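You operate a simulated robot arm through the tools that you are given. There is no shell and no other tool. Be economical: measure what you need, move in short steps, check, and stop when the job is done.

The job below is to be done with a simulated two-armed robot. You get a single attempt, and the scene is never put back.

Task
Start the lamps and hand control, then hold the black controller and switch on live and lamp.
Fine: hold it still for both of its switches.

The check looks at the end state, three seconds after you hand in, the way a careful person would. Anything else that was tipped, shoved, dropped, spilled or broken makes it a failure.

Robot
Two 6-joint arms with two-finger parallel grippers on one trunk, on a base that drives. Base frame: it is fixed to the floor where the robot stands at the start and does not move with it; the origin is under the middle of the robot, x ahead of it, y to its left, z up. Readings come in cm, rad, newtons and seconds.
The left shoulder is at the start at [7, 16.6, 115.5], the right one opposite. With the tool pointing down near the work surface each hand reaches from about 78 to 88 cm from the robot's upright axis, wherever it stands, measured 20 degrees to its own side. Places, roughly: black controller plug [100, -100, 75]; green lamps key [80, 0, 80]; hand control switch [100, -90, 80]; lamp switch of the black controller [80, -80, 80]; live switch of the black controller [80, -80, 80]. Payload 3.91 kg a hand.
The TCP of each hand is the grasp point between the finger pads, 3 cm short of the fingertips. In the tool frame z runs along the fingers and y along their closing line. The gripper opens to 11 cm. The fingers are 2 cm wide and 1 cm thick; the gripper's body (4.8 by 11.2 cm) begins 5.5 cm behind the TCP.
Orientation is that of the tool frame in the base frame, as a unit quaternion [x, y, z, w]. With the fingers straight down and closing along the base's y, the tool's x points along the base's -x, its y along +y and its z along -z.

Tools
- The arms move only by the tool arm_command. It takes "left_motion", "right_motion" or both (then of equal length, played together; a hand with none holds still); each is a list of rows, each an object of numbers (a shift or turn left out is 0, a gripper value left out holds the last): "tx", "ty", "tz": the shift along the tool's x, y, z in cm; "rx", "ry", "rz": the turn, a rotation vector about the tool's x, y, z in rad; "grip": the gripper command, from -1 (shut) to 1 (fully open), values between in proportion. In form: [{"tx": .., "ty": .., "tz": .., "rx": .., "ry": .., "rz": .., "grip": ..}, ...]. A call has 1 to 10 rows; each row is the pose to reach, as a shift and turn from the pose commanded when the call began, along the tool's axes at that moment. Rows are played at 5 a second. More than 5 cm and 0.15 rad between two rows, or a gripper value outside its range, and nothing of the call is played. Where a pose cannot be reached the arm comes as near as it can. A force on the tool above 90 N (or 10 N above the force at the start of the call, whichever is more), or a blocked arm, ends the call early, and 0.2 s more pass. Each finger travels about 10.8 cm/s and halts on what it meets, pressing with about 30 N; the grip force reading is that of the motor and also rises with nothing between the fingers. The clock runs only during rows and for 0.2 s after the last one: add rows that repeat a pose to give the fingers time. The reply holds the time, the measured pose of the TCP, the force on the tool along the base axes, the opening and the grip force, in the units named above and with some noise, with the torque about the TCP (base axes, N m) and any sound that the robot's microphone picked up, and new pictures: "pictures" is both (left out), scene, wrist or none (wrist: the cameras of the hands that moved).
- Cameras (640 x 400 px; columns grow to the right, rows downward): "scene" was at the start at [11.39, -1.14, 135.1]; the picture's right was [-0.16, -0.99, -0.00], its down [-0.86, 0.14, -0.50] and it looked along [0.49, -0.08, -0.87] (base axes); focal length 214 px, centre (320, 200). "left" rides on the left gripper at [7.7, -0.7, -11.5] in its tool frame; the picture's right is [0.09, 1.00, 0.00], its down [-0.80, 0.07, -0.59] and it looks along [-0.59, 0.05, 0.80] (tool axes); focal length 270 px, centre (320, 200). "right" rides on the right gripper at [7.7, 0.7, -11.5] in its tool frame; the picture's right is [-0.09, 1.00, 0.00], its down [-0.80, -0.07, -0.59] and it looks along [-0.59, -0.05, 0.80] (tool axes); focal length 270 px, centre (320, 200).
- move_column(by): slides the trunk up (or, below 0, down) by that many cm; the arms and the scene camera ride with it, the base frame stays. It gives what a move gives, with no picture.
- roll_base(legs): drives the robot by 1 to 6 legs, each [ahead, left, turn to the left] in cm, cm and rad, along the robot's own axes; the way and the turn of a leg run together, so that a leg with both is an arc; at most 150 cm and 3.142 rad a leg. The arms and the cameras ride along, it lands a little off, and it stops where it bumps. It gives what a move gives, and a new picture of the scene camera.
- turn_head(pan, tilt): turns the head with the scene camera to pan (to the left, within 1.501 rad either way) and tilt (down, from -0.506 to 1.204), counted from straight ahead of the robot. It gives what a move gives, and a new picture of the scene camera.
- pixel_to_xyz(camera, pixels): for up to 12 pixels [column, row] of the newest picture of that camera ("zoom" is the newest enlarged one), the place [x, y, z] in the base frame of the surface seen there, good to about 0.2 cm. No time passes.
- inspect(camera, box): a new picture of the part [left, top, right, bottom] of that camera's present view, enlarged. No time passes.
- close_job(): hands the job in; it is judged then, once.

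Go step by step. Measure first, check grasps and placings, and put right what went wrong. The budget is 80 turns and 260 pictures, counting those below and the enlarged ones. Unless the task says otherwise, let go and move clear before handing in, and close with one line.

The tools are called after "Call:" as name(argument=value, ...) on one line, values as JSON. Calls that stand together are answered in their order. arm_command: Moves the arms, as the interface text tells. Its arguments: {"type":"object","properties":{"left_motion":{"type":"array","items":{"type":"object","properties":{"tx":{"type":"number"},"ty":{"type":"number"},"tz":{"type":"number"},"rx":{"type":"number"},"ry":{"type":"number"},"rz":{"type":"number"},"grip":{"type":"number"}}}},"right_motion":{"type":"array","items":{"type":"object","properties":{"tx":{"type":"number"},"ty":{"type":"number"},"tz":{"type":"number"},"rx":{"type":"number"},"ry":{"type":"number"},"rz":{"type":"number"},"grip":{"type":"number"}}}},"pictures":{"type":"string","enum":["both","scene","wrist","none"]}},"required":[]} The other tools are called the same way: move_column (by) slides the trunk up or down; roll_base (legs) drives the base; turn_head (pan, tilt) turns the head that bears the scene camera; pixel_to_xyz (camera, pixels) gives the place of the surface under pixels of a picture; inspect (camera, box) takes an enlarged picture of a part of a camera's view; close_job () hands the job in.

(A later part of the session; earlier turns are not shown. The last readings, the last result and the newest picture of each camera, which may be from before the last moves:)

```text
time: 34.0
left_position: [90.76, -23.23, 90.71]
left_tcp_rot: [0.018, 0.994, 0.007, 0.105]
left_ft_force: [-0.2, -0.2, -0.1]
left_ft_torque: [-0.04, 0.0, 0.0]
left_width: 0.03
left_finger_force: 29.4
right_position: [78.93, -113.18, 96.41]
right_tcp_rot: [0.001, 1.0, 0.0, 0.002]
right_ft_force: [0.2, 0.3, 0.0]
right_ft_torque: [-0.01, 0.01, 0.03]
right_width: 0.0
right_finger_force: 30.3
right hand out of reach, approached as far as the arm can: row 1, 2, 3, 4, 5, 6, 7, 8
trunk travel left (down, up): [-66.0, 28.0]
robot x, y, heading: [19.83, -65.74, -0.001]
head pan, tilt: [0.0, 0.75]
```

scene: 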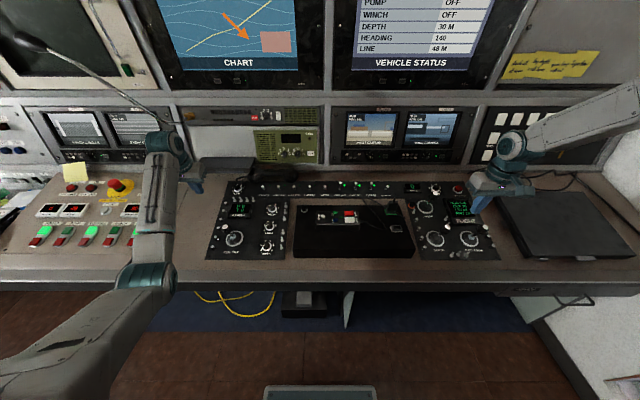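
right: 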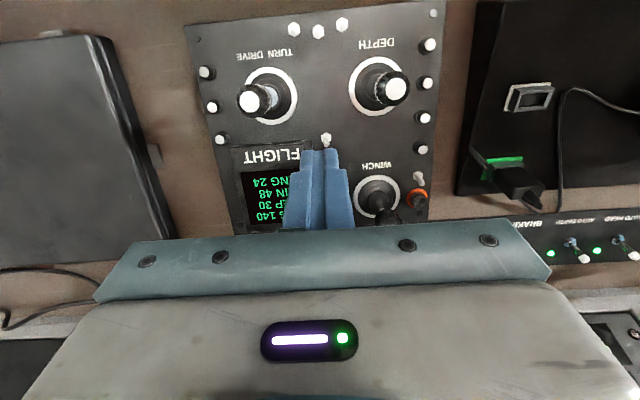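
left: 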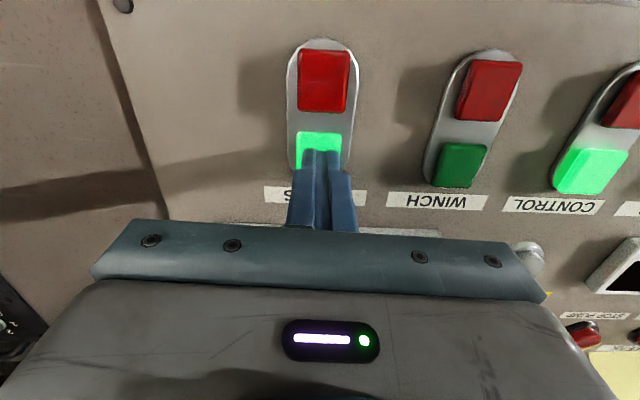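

The arm seems limited because the hand is too high relative to the shoulder. I'll raise the trunk and then let the hand come down relative to it.

Call:
move_column(by=14)

Call:
arm_command(right_motion=[{"tz": 4}, {"tz": 8}, {"tz": 12}, {"tz": 14}, {"tx": -2, "ty": 2, "tz": 14}, {"tx": -5, "ty": 5, "tz": 14}, {"tx": -8, "ty": 8, "tz": 14}, {"tx": -11, "ty": 11, "tz": 14}, {"tx": -14, "ty": 14, "tz": 14}], pictures="none")

```text
time: 35.7
left_position: [90.72, -23.28, 104.73]
left_tcp_rot: [0.018, 0.994, 0.006, 0.105]
left_ft_force: [-0.7, 0.0, 0.3]
left_ft_torque: [-0.01, 0.04, 0.03]
left_width: 0.01
left_finger_force: 29.7
right_position: [79.03, -113.08, 110.38]
right_tcp_rot: [0.0, 1.0, 0.0, 0.001]
right_ft_force: [0.2, 1.0, -0.3]
right_ft_torque: [0.0, 0.04, 0.02]
right_width: 0.0
right_finger_force: 30.5
trunk travel left (down, up): [-80.0, 14.0]
robot x, y, heading: [20.26, -65.45, -0.001]
head pan, tilt: [0.0, 0.75]
```

```text
time: 37.7
left_position: [90.66, -23.33, 104.69]
left_tcp_rot: [0.018, 0.994, 0.007, 0.106]
left_ft_force: [-0.7, -0.1, -0.3]
left_ft_torque: [-0.03, 0.0, -0.01]
left_width: 0.0
left_finger_force: 30.1
right_position: [78.22, -113.83, 98.67]
right_tcp_rot: [0.001, 1.0, 0.001, 0.002]
right_ft_force: [0.5, 0.4, -0.1]
right_ft_torque: [-0.02, 0.01, 0.02]
right_width: 0.0
right_finger_force: 29.9
right hand out of reach, approached as far as the arm can: row 2, 3, 4, 5, 6, 7, 8, 9
trunk travel left (down, up): [-80.0, 14.0]
robot x, y, heading: [20.11, -65.47, -0.003]
head pan, tilt: [0.0, 0.75]
```

Still blocked at the same azimuth, so a joint limit in this arm configuration is likely. I'll look at the arm and test whether turning the wrist frees it.

Call:
arm_command(right_motion=[{"rz": 0.14}, {"rz": 0.28}, {"rz": 0.42}, {"rz": 0.56}, {"rz": 0.56, "tx": -2, "ty": 2}, {"rz": 0.56, "tx": -4, "ty": 4}, {"rz": 0.56, "tx": -6, "ty": 6}, {"rz": 0.56, "tx": -8, "ty": 8}], pictures="none")

Call:
turn_head(pan=-0.7, tilt=0.6)

```text
time: 39.5
left_position: [90.79, -23.27, 104.7]
left_tcp_rot: [0.019, 0.994, 0.006, 0.106]
left_ft_force: [0.5, -0.2, 0.0]
left_ft_torque: [0.05, 0.03, 0.01]
left_width: 0.0
left_finger_force: 29.8
right_position: [78.75, -113.96, 100.39]
right_tcp_rot: [0.277, 0.961, 0.001, 0.002]
right_ft_force: [-0.2, -0.1, 0.1]
right_ft_torque: [0.0, 0.0, -0.02]
right_width: 0.0
right_finger_force: 29.8
right hand out of reach, approached as far as the arm can: row 5, 6, 7, 8
trunk travel left (down, up): [-80.0, 14.0]
robot x, y, heading: [20.32, -65.56, -0.008]
head pan, tilt: [0.0, 0.75]
```

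```text
time: 40.5
left_position: [90.76, -23.23, 104.64]
left_tcp_rot: [0.018, 0.994, 0.007, 0.106]
left_ft_force: [-0.1, 0.6, -0.3]
left_ft_torque: [0.04, 0.01, 0.02]
left_width: 0.03
left_finger_force: 29.9
right_position: [78.88, -113.95, 100.54]
right_tcp_rot: [0.277, 0.961, 0.001, 0.002]
right_ft_force: [-0.2, -0.3, -0.6]
right_ft_torque: [0.0, 0.0, -0.03]
right_width: 0.03
right_finger_force: 29.8
trunk travel left (down, up): [-80.0, 14.0]
robot x, y, heading: [19.71, -65.77, -0.007]
head pan, tilt: [-0.7, 0.6]
```

scene: 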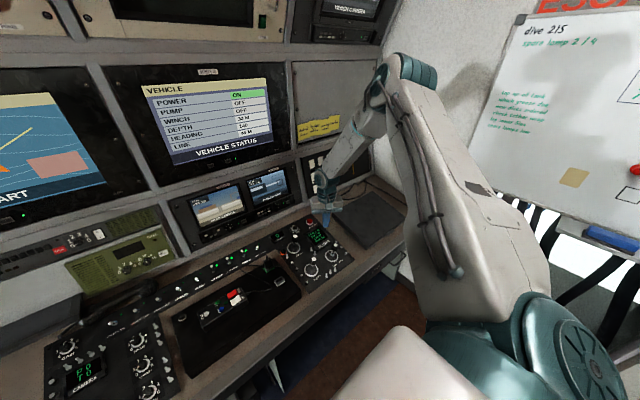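

Turning the wrist didn't free it; the right arm is elbow-up while the left is elbow-down. I'll measure the right elbow's position to understand the limit.

Call:
pixel_to_xyz(camera="scene", pixels=[[412, 72], [440, 150], [480, 230], [520, 330], [355, 130], [335, 170], [322, 183]])

Call:
arm_command(right_motion=[{"tz": -4}, {"tz": -8}, {"tz": -12}, {"tz": -12, "ty": 3}, {"tz": -12, "ty": 6}, {"tz": -12, "ty": 9}, {"tz": -12, "ty": 12}], pictures="none")

```text
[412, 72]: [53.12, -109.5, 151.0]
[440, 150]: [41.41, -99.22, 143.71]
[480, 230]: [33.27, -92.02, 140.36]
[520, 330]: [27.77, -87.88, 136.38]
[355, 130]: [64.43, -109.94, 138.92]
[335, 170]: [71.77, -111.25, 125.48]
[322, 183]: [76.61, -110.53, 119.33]
```

```text
time: 42.1
left_position: [90.75, -23.24, 104.58]
left_tcp_rot: [0.019, 0.994, 0.007, 0.106]
left_ft_force: [0.3, -0.2, 0.2]
left_ft_torque: [0.05, -0.03, -0.02]
left_width: 0.0
left_finger_force: 29.8
right_position: [77.38, -111.51, 112.59]
right_tcp_rot: [0.277, 0.961, 0.001, 0.0]
right_ft_force: [0.4, -0.3, 0.1]
right_ft_torque: [0.01, 0.0, -0.02]
right_width: 0.0
right_finger_force: 29.8
right hand out of reach, approached as far as the arm can: row 4, 5, 6, 7
trunk travel left (down, up): [-80.0, 14.0]
robot x, y, heading: [20.01, -65.56, -0.0]
head pan, tilt: [-0.7, 0.6]
```

The arm won't move inward even when higher. I'll undo the yaw and test whether tilting the tool sideways lets it move inward.

Call:
arm_command(right_motion=[{"rz": -0.14}, {"rz": -0.28}, {"rz": -0.42}, {"rz": -0.56}], pictures="none")

Call:
arm_command(right_motion=[{"rx": 0.1}, {"rx": 0.2}, {"rx": 0.3}, {"rx": 0.3, "ty": 3}, {"rx": 0.3, "ty": 6}], pictures="none")

Call:
arm_command(right_motion=[{"rx": -0.1}, {"rx": -0.2}, {"rx": -0.3}, {"rx": -0.4}, {"rx": -0.5}, {"rx": -0.6}, {"rx": -0.6, "ty": 3}, {"rx": -0.6, "ty": 6}], pictures="none")

```text
time: 43.1
left_position: [90.71, -23.33, 104.61]
left_tcp_rot: [0.019, 0.994, 0.007, 0.106]
left_ft_force: [0.6, -0.8, 0.8]
left_ft_torque: [0.02, -0.01, 0.02]
left_width: 0.01
left_finger_force: 30.4
right_position: [77.29, -111.74, 112.73]
right_tcp_rot: [0.0, 1.0, 0.0, 0.0]
right_ft_force: [-0.1, 0.7, -0.3]
right_ft_torque: [-0.01, 0.01, -0.01]
right_width: 0.0
right_finger_force: 30.3
trunk travel left (down, up): [-80.0, 14.0]
robot x, y, heading: [20.24, -65.63, -0.006]
head pan, tilt: [-0.7, 0.6]
```

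```text
time: 44.4
left_position: [90.66, -23.24, 104.68]
left_tcp_rot: [0.018, 0.994, 0.006, 0.105]
left_ft_force: [0.9, -0.1, 0.2]
left_ft_torque: [0.03, -0.02, 0.0]
left_width: 0.02
left_finger_force: 30.2
right_position: [72.7, -113.12, 112.64]
right_tcp_rot: [0.001, 0.989, -0.149, 0.002]
right_ft_force: [-0.3, -0.3, 0.6]
right_ft_torque: [0.02, -0.01, 0.03]
right_width: 0.02
right_finger_force: 29.7
right hand out of reach, approached as far as the arm can: row 1, 2, 3, 4, 5
trunk travel left (down, up): [-80.0, 14.0]
robot x, y, heading: [20.2, -65.98, -0.003]
head pan, tilt: [-0.7, 0.6]
```

```text
time: 46.1
left_position: [90.85, -23.05, 104.53]
left_tcp_rot: [0.018, 0.994, 0.006, 0.105]
left_ft_force: [-0.1, -0.8, 0.1]
left_ft_torque: [0.02, -0.01, 0.01]
left_width: 0.02
left_finger_force: 29.4
right_position: [72.97, -106.99, 110.88]
right_tcp_rot: [0.001, 0.989, 0.149, 0.0]
right_ft_force: [0.3, 0.7, 0.6]
right_ft_torque: [-0.02, 0.02, 0.0]
right_width: 0.0
right_finger_force: 29.8
trunk travel left (down, up): [-80.0, 14.0]
robot x, y, heading: [19.94, -65.77, -0.002]
head pan, tilt: [-0.7, 0.6]
```

Tilting the fingers to point slightly inward (rx negative) frees the arm. I'll keep that 17° tilt and head for the lever area, staying high.

Call:
arm_command(right_motion=[{"tx": -2.5, "ty": 1.3, "tz": 1.7}, {"tx": -5, "ty": 2.7, "tz": 3.4}, {"tx": -7.5, "ty": 4, "tz": 5}, {"tx": -10, "ty": 5.3, "tz": 6.7}, {"tx": -12.5, "ty": 6.7, "tz": 8.4}, {"tx": -15, "ty": 8, "tz": 10}, {"tx": -17.5, "ty": 9.3, "tz": 11.7}, {"tx": -20, "ty": 10.7, "tz": 13.4}, {"tx": -22, "ty": 12, "tz": 15.2}], pictures="none")

```text
time: 48.1
left_position: [90.7, -23.34, 104.63]
left_tcp_rot: [0.018, 0.994, 0.007, 0.106]
left_ft_force: [0.4, 0.6, 0.6]
left_ft_torque: [0.03, 0.01, 0.01]
left_width: 0.02
left_finger_force: 30.0
right_position: [74.09, -105.27, 106.9]
right_tcp_rot: [0.001, 0.989, 0.149, 0.001]
right_ft_force: [0.5, -0.2, 0.0]
right_ft_torque: [-0.01, -0.03, 0.01]
right_width: 0.02
right_finger_force: 30.3
right hand out of reach, approached as far as the arm can: row 1, 2, 3, 4, 5, 6, 7, 8, 9
trunk travel left (down, up): [-80.0, 14.0]
robot x, y, heading: [20.06, -65.86, -0.002]
head pan, tilt: [-0.7, 0.6]
```

The arm gets stuck again, so this elbow-up branch won't do. I'll bring the right hand back beside the body, to hang low like the left's start pose, and re-extend it elbow-down.

Call:
arm_command(right_motion=[{"tx": 3, "rx": 0.1}, {"tx": 6, "rx": 0.2}, {"tx": 10, "rx": 0.3}, {"tx": 15, "rx": 0.3}, {"tx": 20, "rx": 0.3}, {"tx": 25, "rx": 0.3}, {"tx": 30, "rx": 0.3}], pictures="none")

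Call:
arm_command(right_motion=[{"tz": 4}, {"tz": 8}, {"tz": 12}, {"tz": 16}, {"tz": 20}, {"tz": 24}, {"tz": 28}, {"tz": 32}, {"tz": 36}, {"tz": 40}], pictures="scene")

```text
time: 49.8
left_position: [90.82, -23.19, 104.74]
left_tcp_rot: [0.017, 0.994, 0.007, 0.105]
left_ft_force: [-0.4, 0.1, -0.3]
left_ft_torque: [0.02, 0.02, -0.03]
left_width: 0.01
left_finger_force: 30.3
right_position: [51.59, -102.84, 108.01]
right_tcp_rot: [0.001, 1.0, 0.001, 0.0]
right_ft_force: [0.1, 0.2, -0.5]
right_ft_torque: [0.01, -0.03, 0.0]
right_width: 0.01
right_finger_force: 30.3
right hand out of reach, approached as far as the arm can: row 5, 6, 7
trunk travel left (down, up): [-80.0, 14.0]
robot x, y, heading: [20.38, -65.98, 0.003]
head pan, tilt: [-0.7, 0.6]
```

```text
time: 52.0
left_position: [90.8, -23.24, 104.59]
left_tcp_rot: [0.018, 0.994, 0.006, 0.105]
left_ft_force: [0.5, 0.2, 1.0]
left_ft_torque: [-0.03, 0.0, 0.0]
left_width: 0.0
left_finger_force: 29.7
right_position: [51.8, -102.89, 68.25]
right_tcp_rot: [0.001, 1.0, 0.0, 0.001]
right_ft_force: [0.5, -0.1, -0.7]
right_ft_torque: [0.02, 0.02, -0.01]
right_width: 0.01
right_finger_force: 30.0
trunk travel left (down, up): [-80.0, 14.0]
robot x, y, heading: [19.82, -65.56, -0.005]
head pan, tilt: [-0.7, 0.6]
```

scene: 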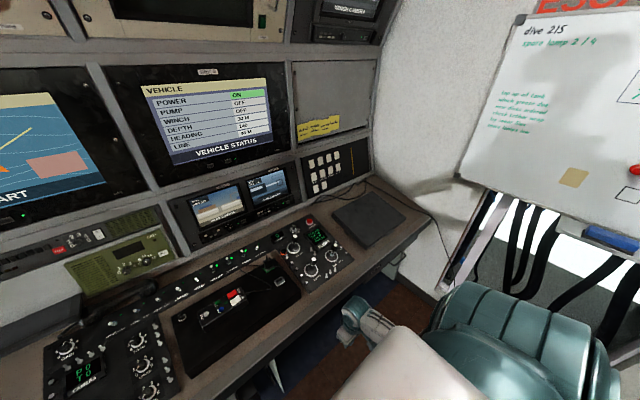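

The right hand descended freely to z 68. I'll rise forward from here, as the left arm did, and check the result.

Call:
arm_command(right_motion=[{"tz": -4}, {"tz": -8}, {"tz": -12}, {"tz": -16}, {"tz": -20}, {"tz": -23, "tx": -3}, {"tz": -25, "tx": -7}, {"tz": -26, "tx": -11}, {"tz": -27, "tx": -15}, {"tz": -28, "tx": -19}], pictures="scene")

```text
time: 54.1
left_position: [91.03, -23.19, 104.42]
left_tcp_rot: [0.018, 0.994, 0.005, 0.104]
left_ft_force: [-0.8, -0.3, 0.1]
left_ft_torque: [-0.03, 0.0, -0.02]
left_width: 0.0
left_finger_force: 29.6
right_position: [69.65, -106.23, 92.01]
right_tcp_rot: [0.002, 1.0, 0.004, 0.009]
right_ft_force: [1.6, 0.3, -1.1]
right_ft_torque: [0.0, 0.04, -0.01]
right_width: 0.0
right_finger_force: 30.2
right hand out of reach, approached as far as the arm can: row 8, 9, 10
trunk travel left (down, up): [-80.0, 14.0]
robot x, y, heading: [20.32, -65.5, -0.001]
head pan, tilt: [-0.7, 0.6]
```

scene: 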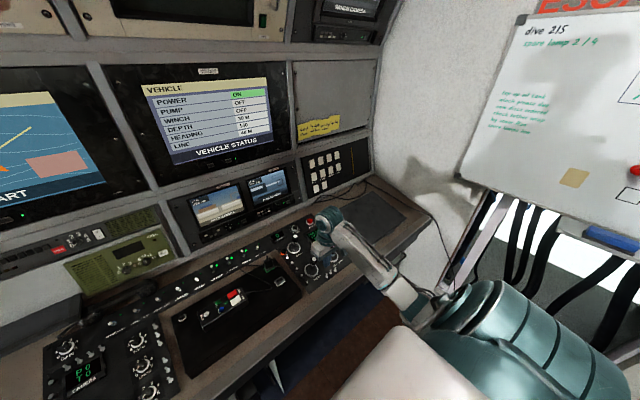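

The right arm is elbow-down now, at (69.7,-106,92). I'll head inward and forward to the lever.

Call:
arm_command(right_motion=[{"tx": -3.5, "ty": 2, "tz": -1}, {"tx": -7, "ty": 4, "tz": -2}, {"tx": -10.5, "ty": 6, "tz": -3}, {"tx": -14, "ty": 8, "tz": -3}, {"tx": -17.5, "ty": 10, "tz": -3}, {"tx": -21, "ty": 12, "tz": -3}, {"tx": -24, "ty": 13, "tz": -3}, {"tx": -26.6, "ty": 13.2, "tz": -2}], pictures="wrist")

```text
time: 56.0
left_position: [90.88, -23.21, 104.61]
left_tcp_rot: [0.018, 0.994, 0.008, 0.104]
left_ft_force: [-0.5, -0.8, -0.7]
left_ft_torque: [-0.08, 0.02, -0.01]
left_width: 0.0
left_finger_force: 30.3
right_position: [96.48, -93.54, 94.14]
right_tcp_rot: [0.001, 1.0, 0.0, 0.0]
right_ft_force: [0.3, -0.3, 0.3]
right_ft_torque: [0.02, 0.02, -0.02]
right_width: 0.01
right_finger_force: 30.8
right hand out of reach, approached as far as the arm can: row 1, 2, 3, 4, 5
trunk travel left (down, up): [-80.0, 14.0]
robot x, y, heading: [20.53, -65.76, -0.004]
head pan, tilt: [-0.7, 0.6]
```

right: 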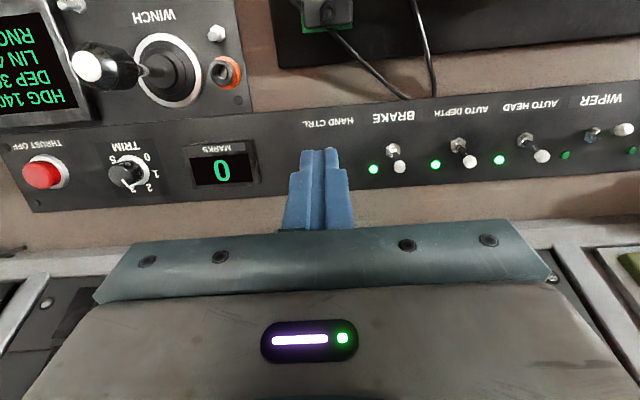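

Right hand is in place over the area just in front of HAND CTRL. I'll lower it in front of the lever to tip z≈83.

Call:
arm_command(right_motion=[{"tz": 3, "ty": 0.5, "tx": 0.4}, {"tz": 6, "ty": 0.5, "tx": 0.4}, {"tz": 8.1, "ty": 0.5, "tx": 0.4}, {"tz": 8.1, "ty": 0.5, "tx": 0.4}], pictures="wrist")

Call:
turn_head(pan=-0.35, tilt=0.75)

Call:
inspect(camera="scene", box=[260, 140, 420, 240])

```text
time: 57.0
left_position: [90.81, -23.34, 104.67]
left_tcp_rot: [0.018, 0.994, 0.007, 0.106]
left_ft_force: [-0.3, 0.3, 0.0]
left_ft_torque: [-0.01, -0.02, -0.01]
left_width: 0.02
left_finger_force: 29.6
right_position: [95.88, -92.91, 85.9]
right_tcp_rot: [0.001, 1.0, 0.0, 0.001]
right_ft_force: [-0.3, 0.3, 1.0]
right_ft_torque: [0.01, 0.0, 0.0]
right_width: 0.0
right_finger_force: 29.7
trunk travel left (down, up): [-80.0, 14.0]
robot x, y, heading: [20.11, -66.03, -0.003]
head pan, tilt: [-0.7, 0.6]
```

right: 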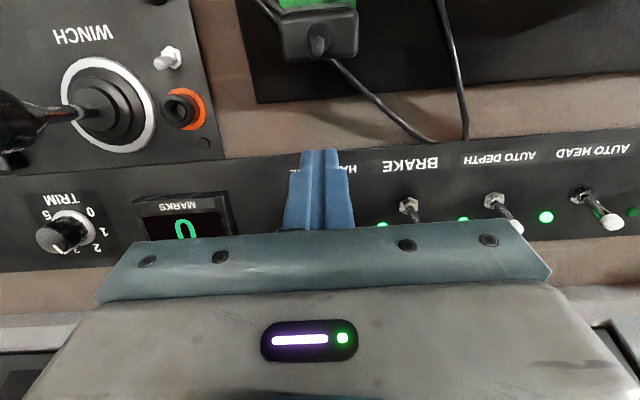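

```text
time: 57.8
left_position: [90.77, -23.28, 104.66]
left_tcp_rot: [0.019, 0.994, 0.006, 0.106]
left_ft_force: [-0.2, 0.2, -0.7]
left_ft_torque: [-0.03, 0.0, 0.02]
left_width: 0.0
left_finger_force: 30.2
right_position: [95.88, -92.99, 85.94]
right_tcp_rot: [0.001, 1.0, 0.0, 0.001]
right_ft_force: [-0.4, 0.7, 0.4]
right_ft_torque: [0.03, 0.0, 0.0]
right_width: 0.0
right_finger_force: 29.7
trunk travel left (down, up): [-80.0, 14.0]
robot x, y, heading: [20.06, -65.88, -0.006]
head pan, tilt: [-0.351, 0.75]
```

scene: 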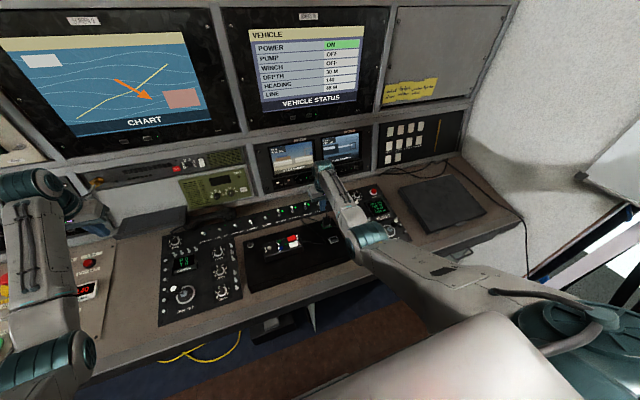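

```text
4.00 times, centred on (340, 190) of scene
```

zoom: 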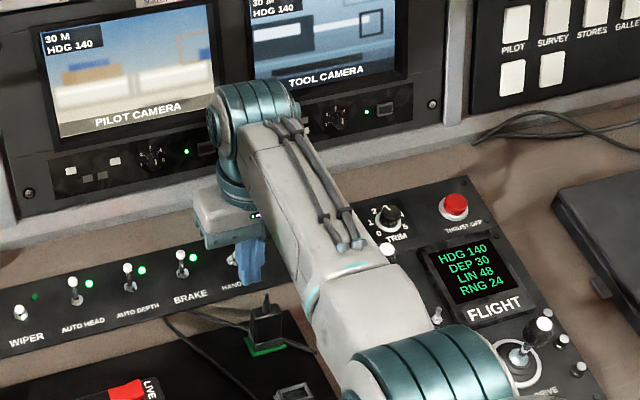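

The fingers stand in front of the lever. I'll push in +x in small steps and listen for a click.

Call:
arm_command(right_motion=[{"tx": -1}, {"tx": -2}, {"tx": -2.8}, {"tx": -3.5}, {"tx": -4.2}], pictures="wrist")

```text
time: 59.0
left_position: [90.83, -23.32, 104.7]
left_tcp_rot: [0.018, 0.994, 0.007, 0.105]
left_ft_force: [-0.5, -0.6, 1.2]
left_ft_torque: [-0.02, 0.01, -0.03]
left_width: 0.0
left_finger_force: 30.2
right_position: [99.3, -93.03, 85.91]
right_tcp_rot: [0.0, 1.0, 0.0, 0.001]
right_ft_force: [-0.1, 0.3, -0.9]
right_ft_torque: [-0.01, 0.02, -0.06]
right_width: 0.01
right_finger_force: 30.1
right hand out of reach, approached as far as the arm can: row 5
trunk travel left (down, up): [-80.0, 14.0]
robot x, y, heading: [19.98, -65.37, 0.001]
head pan, tilt: [-0.351, 0.75]
```

right: 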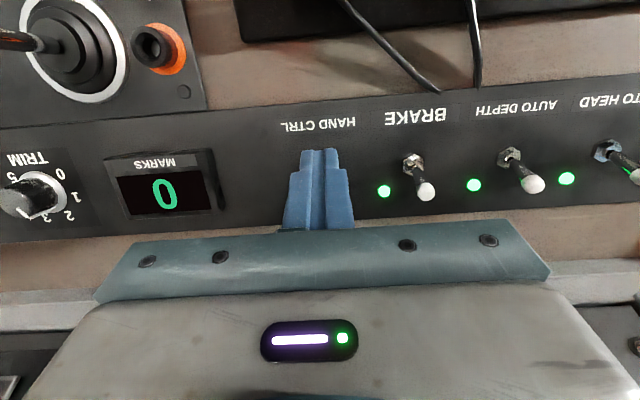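

No click and no force, and the last row is out of reach. I'll look at where the lever is relative to the finger.

Call:
inspect(camera="scene", box=[300, 185, 364, 225])

Call:
inspect(camera="right", box=[240, 100, 440, 225])

```text
10.00 times, centred on (332, 205) of scene
```

zoom: 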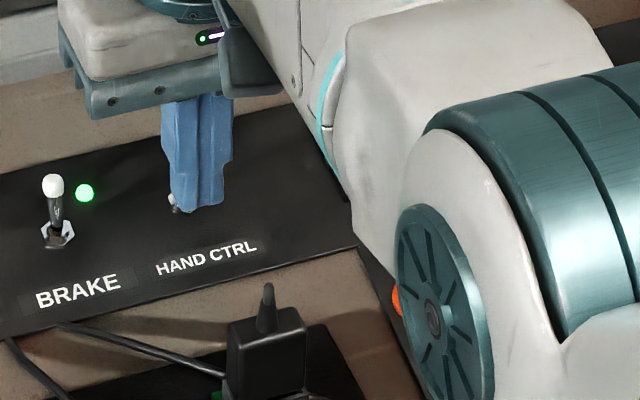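

```text
3.20 times, centred on (340, 162) of right
```

zoom: 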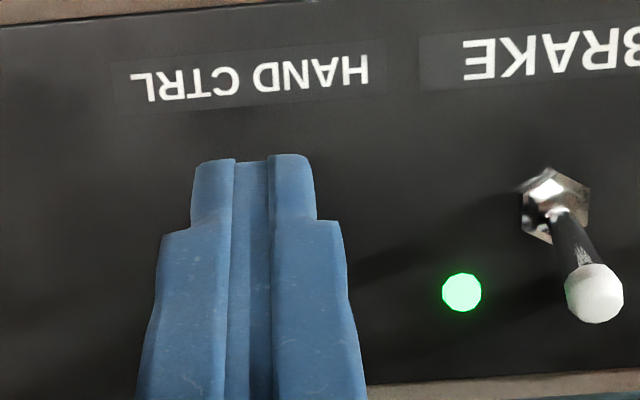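

The lever is just behind the finger and looks touched but not thrown. I'll nudge the base forward 1.3 cm to continue the push.

Call:
roll_base(legs=[[1.3, 0, 0]])

Call:
inspect(camera="scene", box=[300, 185, 364, 225])

```text
time: 59.7
left_position: [91.62, -23.33, 104.94]
left_tcp_rot: [0.018, 0.994, 0.007, 0.108]
left_ft_force: [-0.5, 0.4, 0.1]
left_ft_torque: [-0.01, 0.01, 0.0]
left_width: 0.0
left_finger_force: 30.2
right_position: [100.02, -92.94, 86.0]
right_tcp_rot: [0.001, 1.0, 0.001, -0.002]
right_ft_force: [-33.3, 0.2, -4.5]
right_ft_torque: [0.39, 1.03, -0.01]
right_width: 0.0
right_finger_force: 30.3
trunk travel left (down, up): [-80.0, 14.0]
robot x, y, heading: [21.13, -65.41, -0.001]
head pan, tilt: [-0.351, 0.75]
```

scene: 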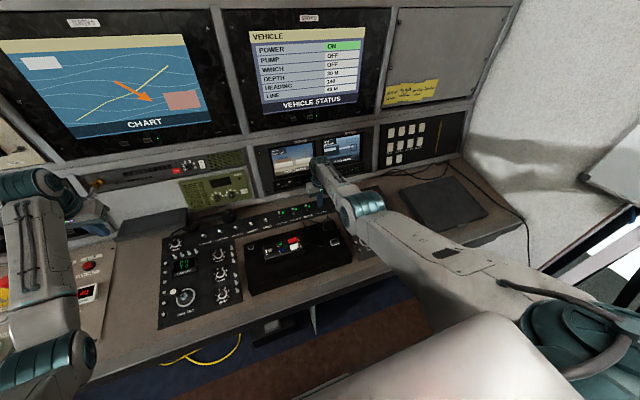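

```text
10.00 times, centred on (332, 205) of scene
```

zoom: 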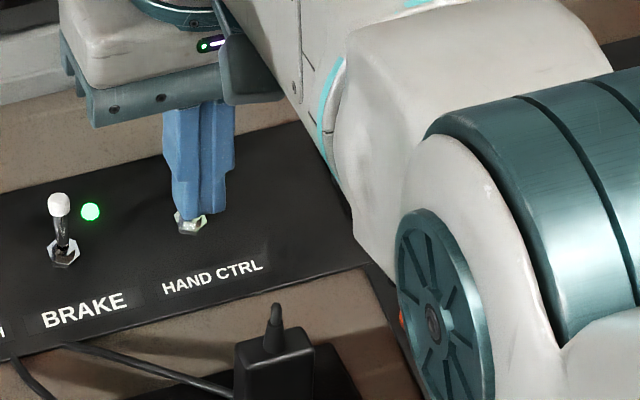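

There's 33 N at the fingertip, so the lever may now be at its end stop. I'll back off and check the LED.

Call:
arm_command(right_motion=[{"tx": 1}, {"tx": 2.5}, {"tx": 3.5}, {"tx": 3.5, "tz": -4}, {"tx": 3.5, "tz": -8}], pictures="wrist")

Call:
inspect(camera="scene", box=[292, 180, 372, 230])

```text
time: 60.9
left_position: [92.03, -23.34, 104.76]
left_tcp_rot: [0.019, 0.994, 0.007, 0.105]
left_ft_force: [-1.2, -0.3, -0.1]
left_ft_torque: [0.01, -0.02, -0.02]
left_width: 0.0
left_finger_force: 30.3
right_position: [96.55, -92.97, 93.99]
right_tcp_rot: [0.001, 1.0, 0.0, -0.004]
right_ft_force: [-1.4, -0.5, -0.1]
right_ft_torque: [-0.01, 0.01, 0.02]
right_width: 0.0
right_finger_force: 30.0
trunk travel left (down, up): [-80.0, 14.0]
robot x, y, heading: [21.03, -65.62, -0.001]
head pan, tilt: [-0.351, 0.75]
```

right: 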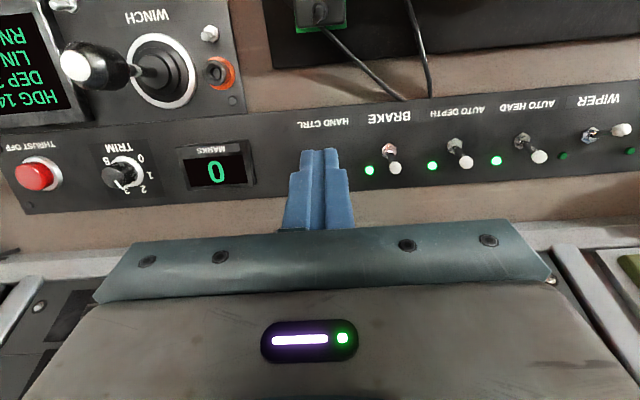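

```text
8.00 times, centred on (332, 205) of scene
```

zoom: 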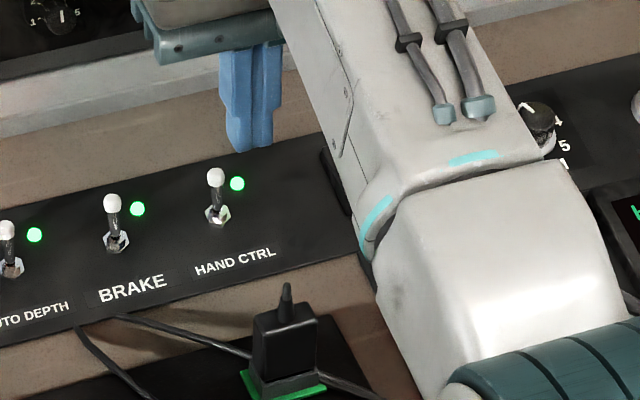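

HAND CTRL's LED is lit and its lever leans away. Next is the controller: I'll raise slightly, then back the base to about (6,-72) so both hands face it.

Call:
move_column(by=6)

Call:
roll_base(legs=[[-15, 0, 0], [0, -6.5, 0]])

Call:
turn_head(pan=0.0, tilt=0.85)

Call:
inspect(camera="scene", box=[260, 130, 388, 210])

```text
time: 61.9
left_position: [92.09, -23.36, 110.56]
left_tcp_rot: [0.019, 0.994, 0.006, 0.104]
left_ft_force: [0.2, -0.5, 0.4]
left_ft_torque: [0.0, 0.01, 0.02]
left_width: 0.0
left_finger_force: 30.1
right_position: [96.71, -92.99, 99.67]
right_tcp_rot: [0.002, 1.0, 0.0, -0.003]
right_ft_force: [0.0, 0.0, 0.1]
right_ft_torque: [0.02, -0.04, 0.03]
right_width: 0.01
right_finger_force: 30.3
trunk travel left (down, up): [-86.0, 8.0]
robot x, y, heading: [21.67, -65.48, -0.007]
head pan, tilt: [-0.351, 0.75]
```

```text
time: 63.9
left_position: [76.96, -28.99, 110.17]
left_tcp_rot: [0.017, 0.994, 0.004, 0.104]
left_ft_force: [0.1, 1.0, -0.4]
left_ft_torque: [-0.05, -0.01, 0.02]
left_width: 0.0
left_finger_force: 30.3
right_position: [81.76, -98.66, 99.84]
right_tcp_rot: [0.001, 1.0, -0.002, -0.005]
right_ft_force: [0.2, 0.1, -0.3]
right_ft_torque: [-0.05, 0.02, -0.02]
right_width: 0.0
right_finger_force: 30.2
trunk travel left (down, up): [-86.0, 8.0]
robot x, y, heading: [6.39, -72.17, -0.004]
head pan, tilt: [-0.351, 0.75]
```

scene: 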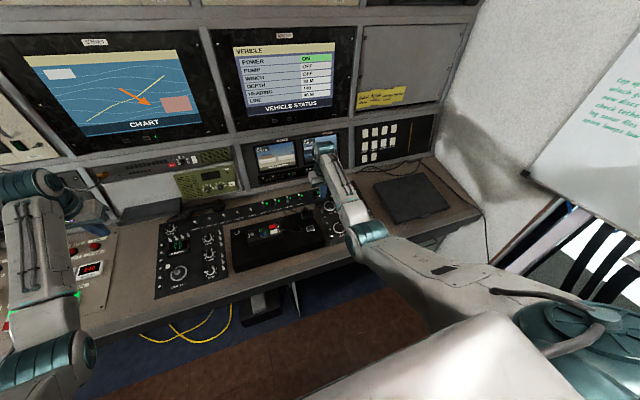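

```text
time: 64.7
left_position: [76.81, -29.73, 110.77]
left_tcp_rot: [0.017, 0.994, 0.008, 0.106]
left_ft_force: [-0.2, -1.1, -0.2]
left_ft_torque: [0.01, 0.02, 0.01]
left_width: 0.0
left_finger_force: 29.8
right_position: [81.58, -99.46, 99.72]
right_tcp_rot: [0.001, 1.0, 0.003, -0.004]
right_ft_force: [0.4, -0.1, -0.7]
right_ft_torque: [0.0, 0.01, -0.01]
right_width: 0.0
right_finger_force: 29.9
trunk travel left (down, up): [-86.0, 8.0]
robot x, y, heading: [6.13, -72.16, -0.003]
head pan, tilt: [0.0, 0.85]
```

scene: 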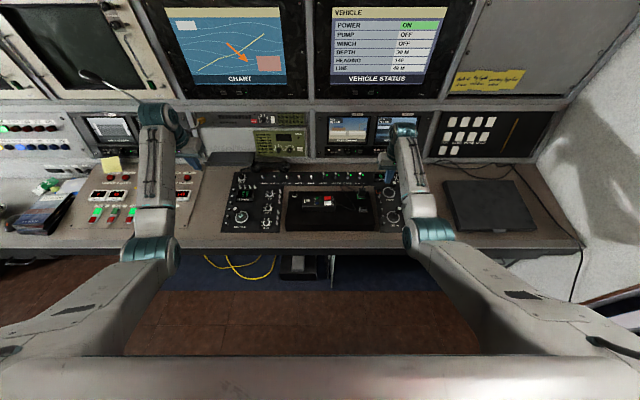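

```text
5.00 times, centred on (324, 170) of scene
```

zoom: 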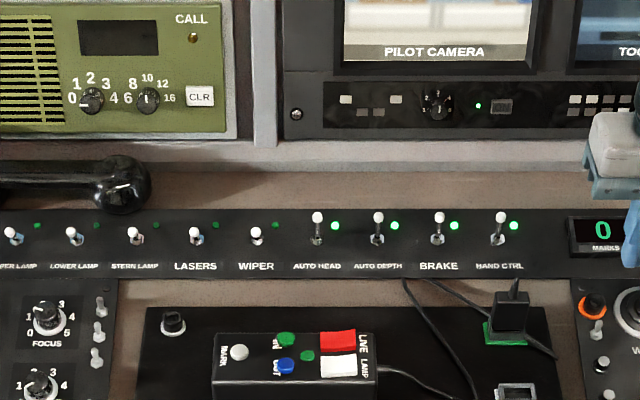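

Both arms are in good symmetric positions. I'll enlarge the controller to measure its edges and the tray slope.

Call:
inspect(camera="scene", box=[280, 185, 376, 245])

Call:
pixel_to_xyz(camera="zoom", pixels=[[100, 75], [160, 55], [160, 87], [170, 100], [340, 75], [150, 150], [250, 160], [400, 150], [250, 100], [290, 68], [340, 57], [345, 85]])

```text
6.67 times, centred on (328, 215) of scene
```

zoom: 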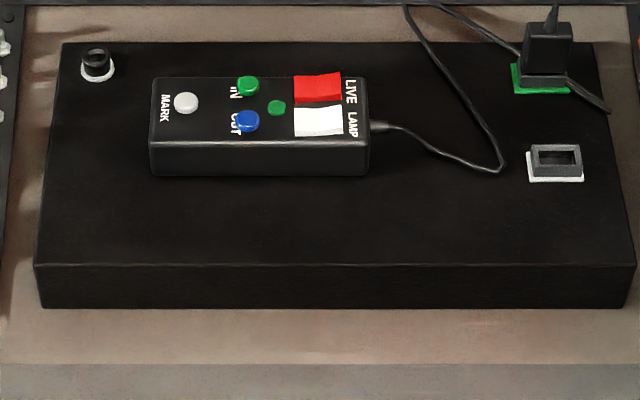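

```text
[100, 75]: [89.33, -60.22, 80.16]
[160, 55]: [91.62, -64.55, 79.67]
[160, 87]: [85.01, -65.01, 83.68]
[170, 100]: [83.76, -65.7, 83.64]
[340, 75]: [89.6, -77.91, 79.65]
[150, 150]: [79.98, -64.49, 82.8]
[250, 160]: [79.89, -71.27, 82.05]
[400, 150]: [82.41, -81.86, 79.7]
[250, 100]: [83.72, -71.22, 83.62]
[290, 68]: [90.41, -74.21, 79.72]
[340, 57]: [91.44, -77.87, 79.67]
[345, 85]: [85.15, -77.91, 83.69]
```

The tray is flat at z≈79.7; the controller spans x 80–86, y -64.4 to -79.3, with its top at 83.65. I'll check the wrist and forearm sizes so the hands won't collide near each other.

Call:
pixel_to_xyz(camera="scene", pixels=[[155, 115], [155, 160], [155, 200], [150, 250], [175, 125], [190, 150], [402, 132], [410, 165], [420, 205], [435, 232], [392, 150], [388, 165]])

Call:
inspect(camera="scene", box=[100, 90, 260, 190])

Call:
inspect(camera="scene", box=[340, 110, 500, 210])

```text
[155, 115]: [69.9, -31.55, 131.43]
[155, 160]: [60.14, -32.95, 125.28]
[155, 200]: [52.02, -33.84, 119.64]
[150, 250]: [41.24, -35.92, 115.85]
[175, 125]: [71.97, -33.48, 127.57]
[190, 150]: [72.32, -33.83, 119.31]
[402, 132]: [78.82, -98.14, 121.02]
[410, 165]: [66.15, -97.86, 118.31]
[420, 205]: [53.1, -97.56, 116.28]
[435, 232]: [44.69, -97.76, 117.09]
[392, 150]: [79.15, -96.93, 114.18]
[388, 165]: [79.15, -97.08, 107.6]
```

```text
4.00 times, centred on (180, 140) of scene
```

zoom: 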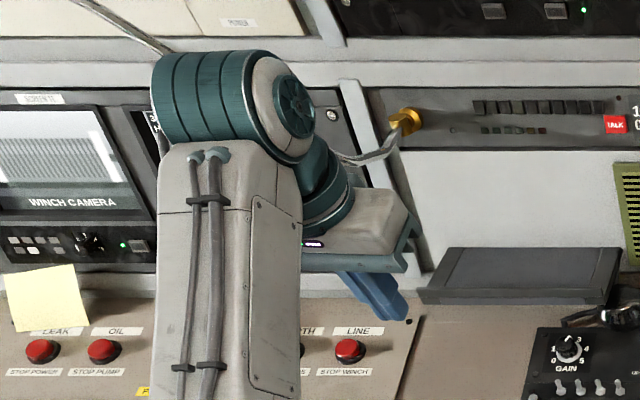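

```text
4.00 times, centred on (420, 160) of scene
```

zoom: 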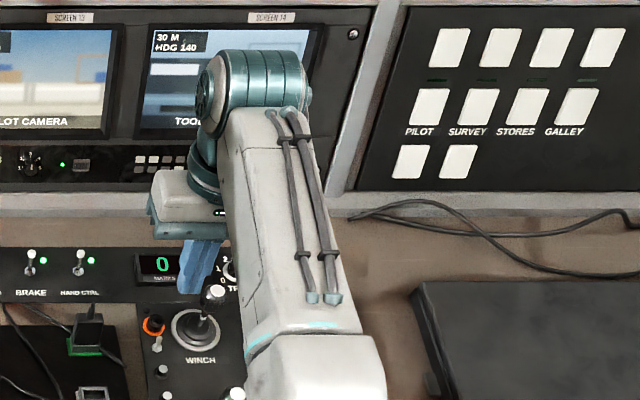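

The forearms sit on the outer sides of both hands, so a vertical left grasp and right press about 10 cm apart will clear. I'll lower the trunk part-way, level the left hand, and lift the right hand a little.

Call:
move_column(by=-8)

Call:
arm_command(left_motion=[{"ry": 0.1}, {"ry": 0.2}, {"ry": 0.21}, {"ry": 0.21}, {"ry": 0.21}], right_motion=[{"tz": -2, "ty": 2}, {"tz": -4, "ty": 4}, {"tz": -6, "ty": 7}, {"tz": -7, "ty": 10}, {"tz": -7, "ty": 12}], pictures="none")

Call:
arm_command(left_motion=[{"rz": 0.145}, {"rz": 0.29}, {"rz": 0.435}, {"rz": 0.58}, {"rz": 0.725}, {"rz": 0.87}, {"rz": 1.015}, {"rz": 1.16}, {"rz": 1.305}, {"rz": 1.45}], pictures="none")

```text
time: 65.9
left_position: [76.8, -29.41, 102.64]
left_tcp_rot: [0.018, 0.994, 0.007, 0.105]
left_ft_force: [-0.4, -0.3, 0.3]
left_ft_torque: [0.0, 0.0, 0.0]
left_width: 0.0
left_finger_force: 30.6
right_position: [81.51, -99.09, 91.86]
right_tcp_rot: [0.001, 1.0, 0.001, -0.003]
right_ft_force: [0.0, -0.1, -0.7]
right_ft_torque: [0.03, 0.01, 0.02]
right_width: 0.0
right_finger_force: 29.8
trunk travel left (down, up): [-78.0, 16.0]
robot x, y, heading: [6.09, -72.24, -0.003]
head pan, tilt: [0.0, 0.85]
```

```text
time: 67.1
left_position: [78.59, -28.92, 101.23]
left_tcp_rot: [0.017, 1.0, 0.009, 0.0]
left_ft_force: [-0.4, 0.9, -0.4]
left_ft_torque: [0.0, 0.01, -0.01]
left_width: 0.01
left_finger_force: 30.4
left hand out of reach, approached as far as the arm can: row 2, 3, 4, 5
right_position: [81.6, -87.17, 98.75]
right_tcp_rot: [0.0, 1.0, 0.0, -0.003]
right_ft_force: [0.3, 0.6, 0.4]
right_ft_torque: [0.0, 0.02, 0.03]
right_width: 0.02
right_finger_force: 30.1
trunk travel left (down, up): [-78.0, 16.0]
robot x, y, heading: [6.39, -71.82, -0.004]
head pan, tilt: [0.0, 0.85]
```

```text
time: 69.3
left_position: [78.44, -28.86, 101.4]
left_tcp_rot: [0.677, 0.736, 0.007, -0.005]
left_ft_force: [-1.1, -0.1, -0.3]
left_ft_torque: [0.02, 0.04, -0.01]
left_width: 0.0
left_finger_force: 30.0
right_position: [81.59, -87.24, 98.81]
right_tcp_rot: [0.001, 1.0, 0.001, -0.004]
right_ft_force: [0.4, 0.6, -0.1]
right_ft_torque: [0.01, -0.01, 0.0]
right_width: 0.0
right_finger_force: 29.8
trunk travel left (down, up): [-78.0, 16.0]
robot x, y, heading: [6.2, -71.78, 0.001]
head pan, tilt: [0.0, 0.85]
```

Left is rotated for closing along x. I'll open it and carry it over the controller's left end, staying high.

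Call:
arm_command(left_motion=[{"tx": -4, "rz": 0.083, "grip": 1}, {"tx": -8, "rz": 0.083, "ty": 0.3}, {"tx": -12, "rz": 0.083, "ty": 0.5}, {"tx": -16, "rz": 0.083, "ty": 0.7}, {"tx": -20, "rz": 0.083, "ty": 0.9}, {"tx": -24, "rz": 0.083, "ty": 1}, {"tx": -28, "rz": 0.083, "ty": 1.1}, {"tx": -32, "rz": 0.083, "ty": 1.2}, {"tx": -36, "rz": 0.083, "ty": 1.3}, {"tx": -38.5, "rz": 0.083, "ty": 1.4}], pictures="none")

Call:
move_column(by=-8)

Call:
inspect(camera="left", box=[0, 0, 640, 400])

Call:
inspect(camera="right", box=[0, 0, 640, 400])

```text
time: 71.5
left_position: [83.21, -67.09, 100.82]
left_tcp_rot: [0.706, 0.708, 0.007, -0.007]
left_ft_force: [0.3, 0.7, -1.3]
left_ft_torque: [-0.01, -0.02, 0.01]
left_width: 10.99
left_finger_force: 0.0
left hand out of reach, approached as far as the arm can: row 1, 2, 3, 4, 5
right_position: [81.61, -87.29, 98.75]
right_tcp_rot: [0.0, 1.0, 0.002, -0.003]
right_ft_force: [0.3, -0.7, 0.0]
right_ft_torque: [0.03, 0.0, -0.01]
right_width: 0.0
right_finger_force: 30.0
trunk travel left (down, up): [-78.0, 16.0]
robot x, y, heading: [6.47, -71.72, -0.007]
head pan, tilt: [0.0, 0.85]
```

```text
time: 72.7
left_position: [83.09, -67.02, 92.71]
left_tcp_rot: [0.706, 0.708, 0.007, -0.006]
left_ft_force: [-0.5, 0.5, 0.0]
left_ft_torque: [0.03, 0.0, -0.02]
left_width: 10.99
left_finger_force: 0.1
right_position: [81.56, -87.25, 90.86]
right_tcp_rot: [0.001, 1.0, 0.001, -0.003]
right_ft_force: [-0.7, 0.2, 0.3]
right_ft_torque: [0.03, -0.01, -0.01]
right_width: 0.02
right_finger_force: 30.2
trunk travel left (down, up): [-70.0, 24.0]
robot x, y, heading: [6.38, -71.89, -0.001]
head pan, tilt: [0.0, 0.85]
```

```text
1.00 times, centred on (320, 200) of left (not enlarged: the box is as wide or as high as the picture)
```

zoom: 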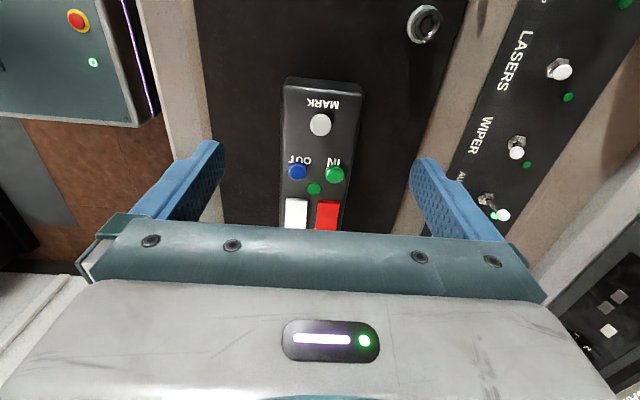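

```text
1.00 times, centred on (320, 200) of right (not enlarged: the box is as wide or as high as the picture)
```

zoom: 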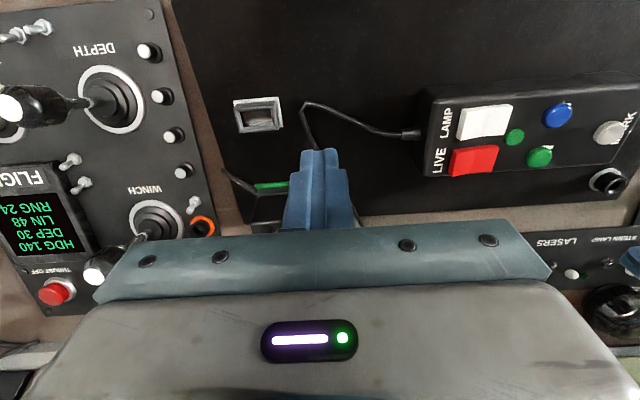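

The open left fingers straddle the controller (x 80–86) well. I'll lower 9.3 cm so the tips stay just above the tray.

Call:
arm_command(left_motion=[{"tz": 3}, {"tz": 6}, {"tz": 8}, {"tz": 9.2}, {"tz": 9.2}], pictures="wrist")

Call:
inspect(camera="scene", box=[250, 140, 410, 240])

```text
time: 73.9
left_position: [83.17, -66.92, 83.63]
left_tcp_rot: [0.706, 0.709, 0.006, -0.005]
left_ft_force: [0.2, -0.3, 0.3]
left_ft_torque: [0.01, -0.01, 0.0]
left_width: 10.99
left_finger_force: 0.0
right_position: [81.6, -87.2, 90.84]
right_tcp_rot: [0.0, 1.0, 0.001, -0.004]
right_ft_force: [-0.6, -0.3, 0.1]
right_ft_torque: [0.01, -0.02, -0.02]
right_width: 0.0
right_finger_force: 30.1
trunk travel left (down, up): [-70.0, 24.0]
robot x, y, heading: [6.08, -71.82, 0.001]
head pan, tilt: [0.0, 0.85]
```

left: 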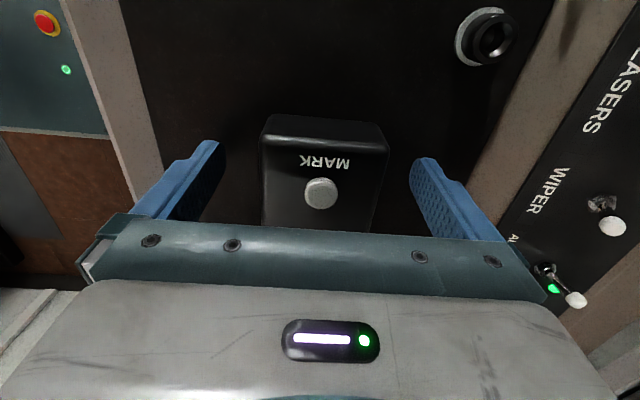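

```text
4.00 times, centred on (330, 190) of scene
```

zoom: 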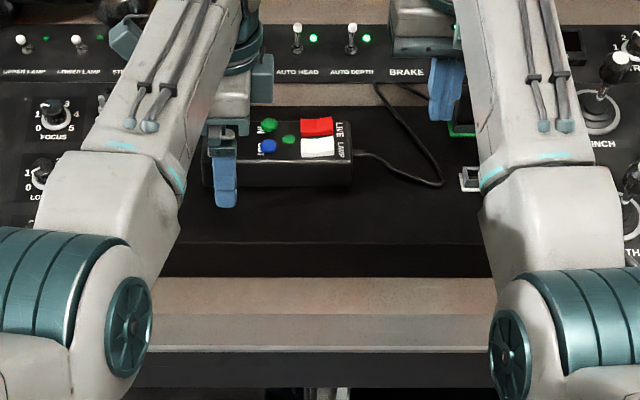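

Fingers are centred on the controller with tips at z≈80.6. Closing the left gripper.

Call:
arm_command(left_motion=[{"tz": 0.2, "grip": 0.3}, {"tz": 0.2, "grip": 0.1}, {"tz": 0.2, "grip": -0.3}, {"tz": 0.2, "grip": -1}, {"tz": 0.2, "grip": -1}, {"tz": 0.2, "grip": -1}], pictures="wrist")

Call:
inspect(camera="scene", box=[290, 155, 370, 205])

Call:
pixel_to_xyz(camera="zoom", pixels=[[250, 85], [200, 85], [250, 130], [200, 130], [230, 85], [230, 130]])

```text
time: 75.3
left_position: [83.07, -66.81, 83.43]
left_tcp_rot: [0.706, 0.708, 0.006, -0.005]
left_ft_force: [2.9, 0.7, 2.2]
left_ft_torque: [-0.02, -0.03, -0.09]
left_width: 6.4
left_finger_force: 29.7
right_position: [81.62, -87.38, 90.75]
right_tcp_rot: [0.001, 1.0, 0.001, -0.004]
right_ft_force: [1.0, 0.6, 0.9]
right_ft_torque: [-0.02, 0.01, -0.03]
right_width: 0.0
right_finger_force: 29.3
trunk travel left (down, up): [-70.0, 24.0]
robot x, y, heading: [6.31, -72.32, -0.003]
head pan, tilt: [0.0, 0.85]
```

left: 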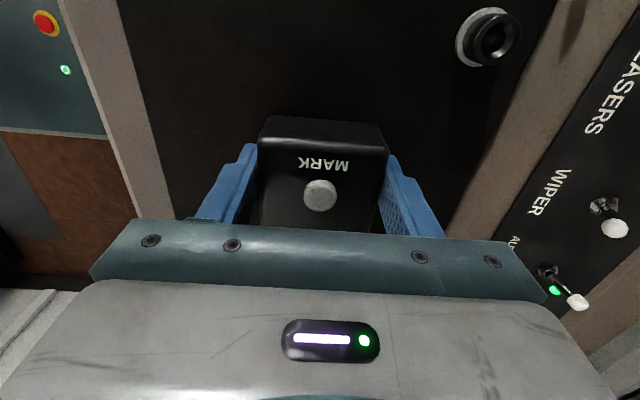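

```text
8.00 times, centred on (330, 180) of scene
```

zoom: 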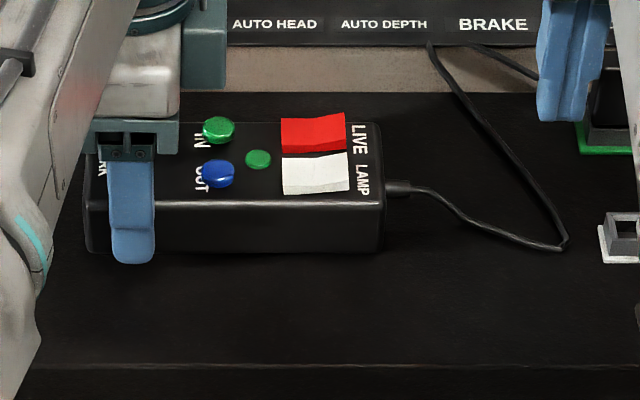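

```text
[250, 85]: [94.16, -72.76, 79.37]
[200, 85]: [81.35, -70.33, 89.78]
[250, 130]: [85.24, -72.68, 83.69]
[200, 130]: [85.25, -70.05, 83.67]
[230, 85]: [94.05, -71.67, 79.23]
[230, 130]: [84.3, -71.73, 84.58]
```

Gripped at 6.4 cm. In this zoom both rockers' right ends, near the LIVE/LAMP labels, look raised, so I'll measure them exactly.

Call:
pixel_to_xyz(camera="zoom", pixels=[[340, 130], [325, 132], [310, 134], [288, 135], [343, 172], [325, 173], [310, 176], [288, 178], [330, 118], [330, 148], [330, 160], [330, 186]])

Call:
inspect(camera="right", box=[400, 70, 640, 220])

```text
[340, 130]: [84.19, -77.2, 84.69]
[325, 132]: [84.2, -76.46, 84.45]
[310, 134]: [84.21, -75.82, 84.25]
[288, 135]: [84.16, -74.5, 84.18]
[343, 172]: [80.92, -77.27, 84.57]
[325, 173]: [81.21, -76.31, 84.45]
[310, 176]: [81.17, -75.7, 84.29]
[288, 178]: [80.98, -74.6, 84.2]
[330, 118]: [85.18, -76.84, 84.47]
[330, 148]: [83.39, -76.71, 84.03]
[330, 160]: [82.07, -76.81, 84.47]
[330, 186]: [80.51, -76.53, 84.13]
```

```text
2.67 times, centred on (520, 145) of right
```

zoom: 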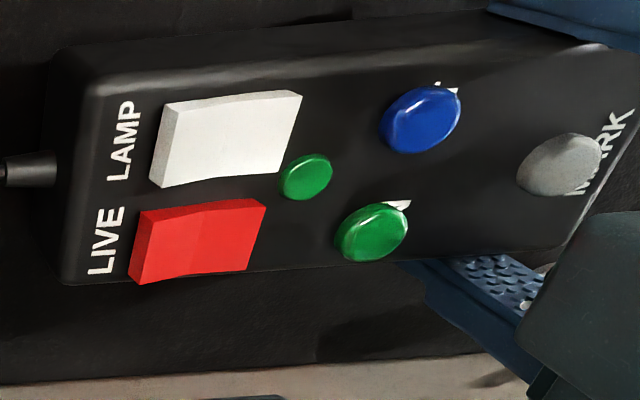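

Both rockers are off, with their label-side ends raised at y≈-77.3, z≈84.7. I'll bring the right fingers to hover over LIVE at (84.4,-77.4).

Call:
arm_command(right_motion=[{"ty": 3.5, "tx": -1}, {"ty": 7, "tx": -2}, {"ty": 9.9, "tx": -2.8}, {"ty": 9.9, "tx": -2.8}], pictures="wrist")

Call:
inspect(camera="scene", box=[290, 155, 370, 205])

```text
time: 76.3
left_position: [83.18, -66.83, 83.3]
left_tcp_rot: [0.706, 0.708, 0.006, -0.006]
left_ft_force: [1.7, -0.3, 2.1]
left_ft_torque: [0.05, -0.07, 0.2]
left_width: 6.36
left_finger_force: 30.1
right_position: [84.47, -77.29, 90.79]
right_tcp_rot: [0.0, 1.0, 0.001, -0.003]
right_ft_force: [0.8, 0.9, -0.9]
right_ft_torque: [0.01, -0.02, 0.0]
right_width: 0.02
right_finger_force: 29.9
trunk travel left (down, up): [-70.0, 24.0]
robot x, y, heading: [6.36, -72.21, -0.006]
head pan, tilt: [0.0, 0.85]
```

right: 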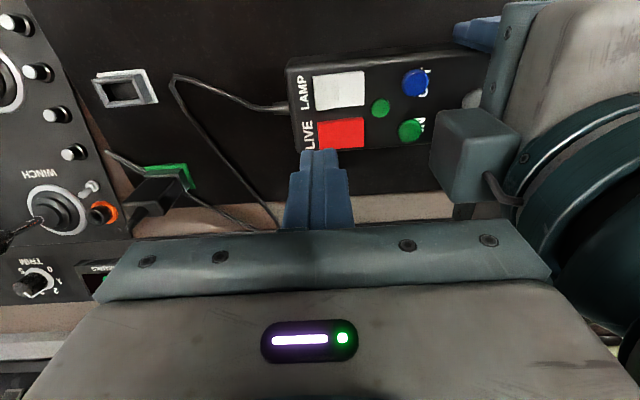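

```text
8.00 times, centred on (330, 180) of scene
```

zoom: 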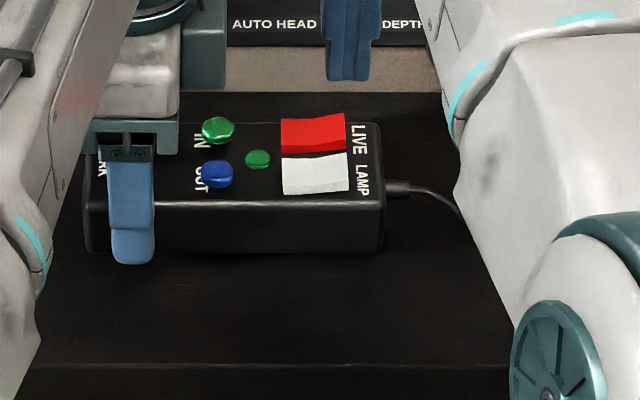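

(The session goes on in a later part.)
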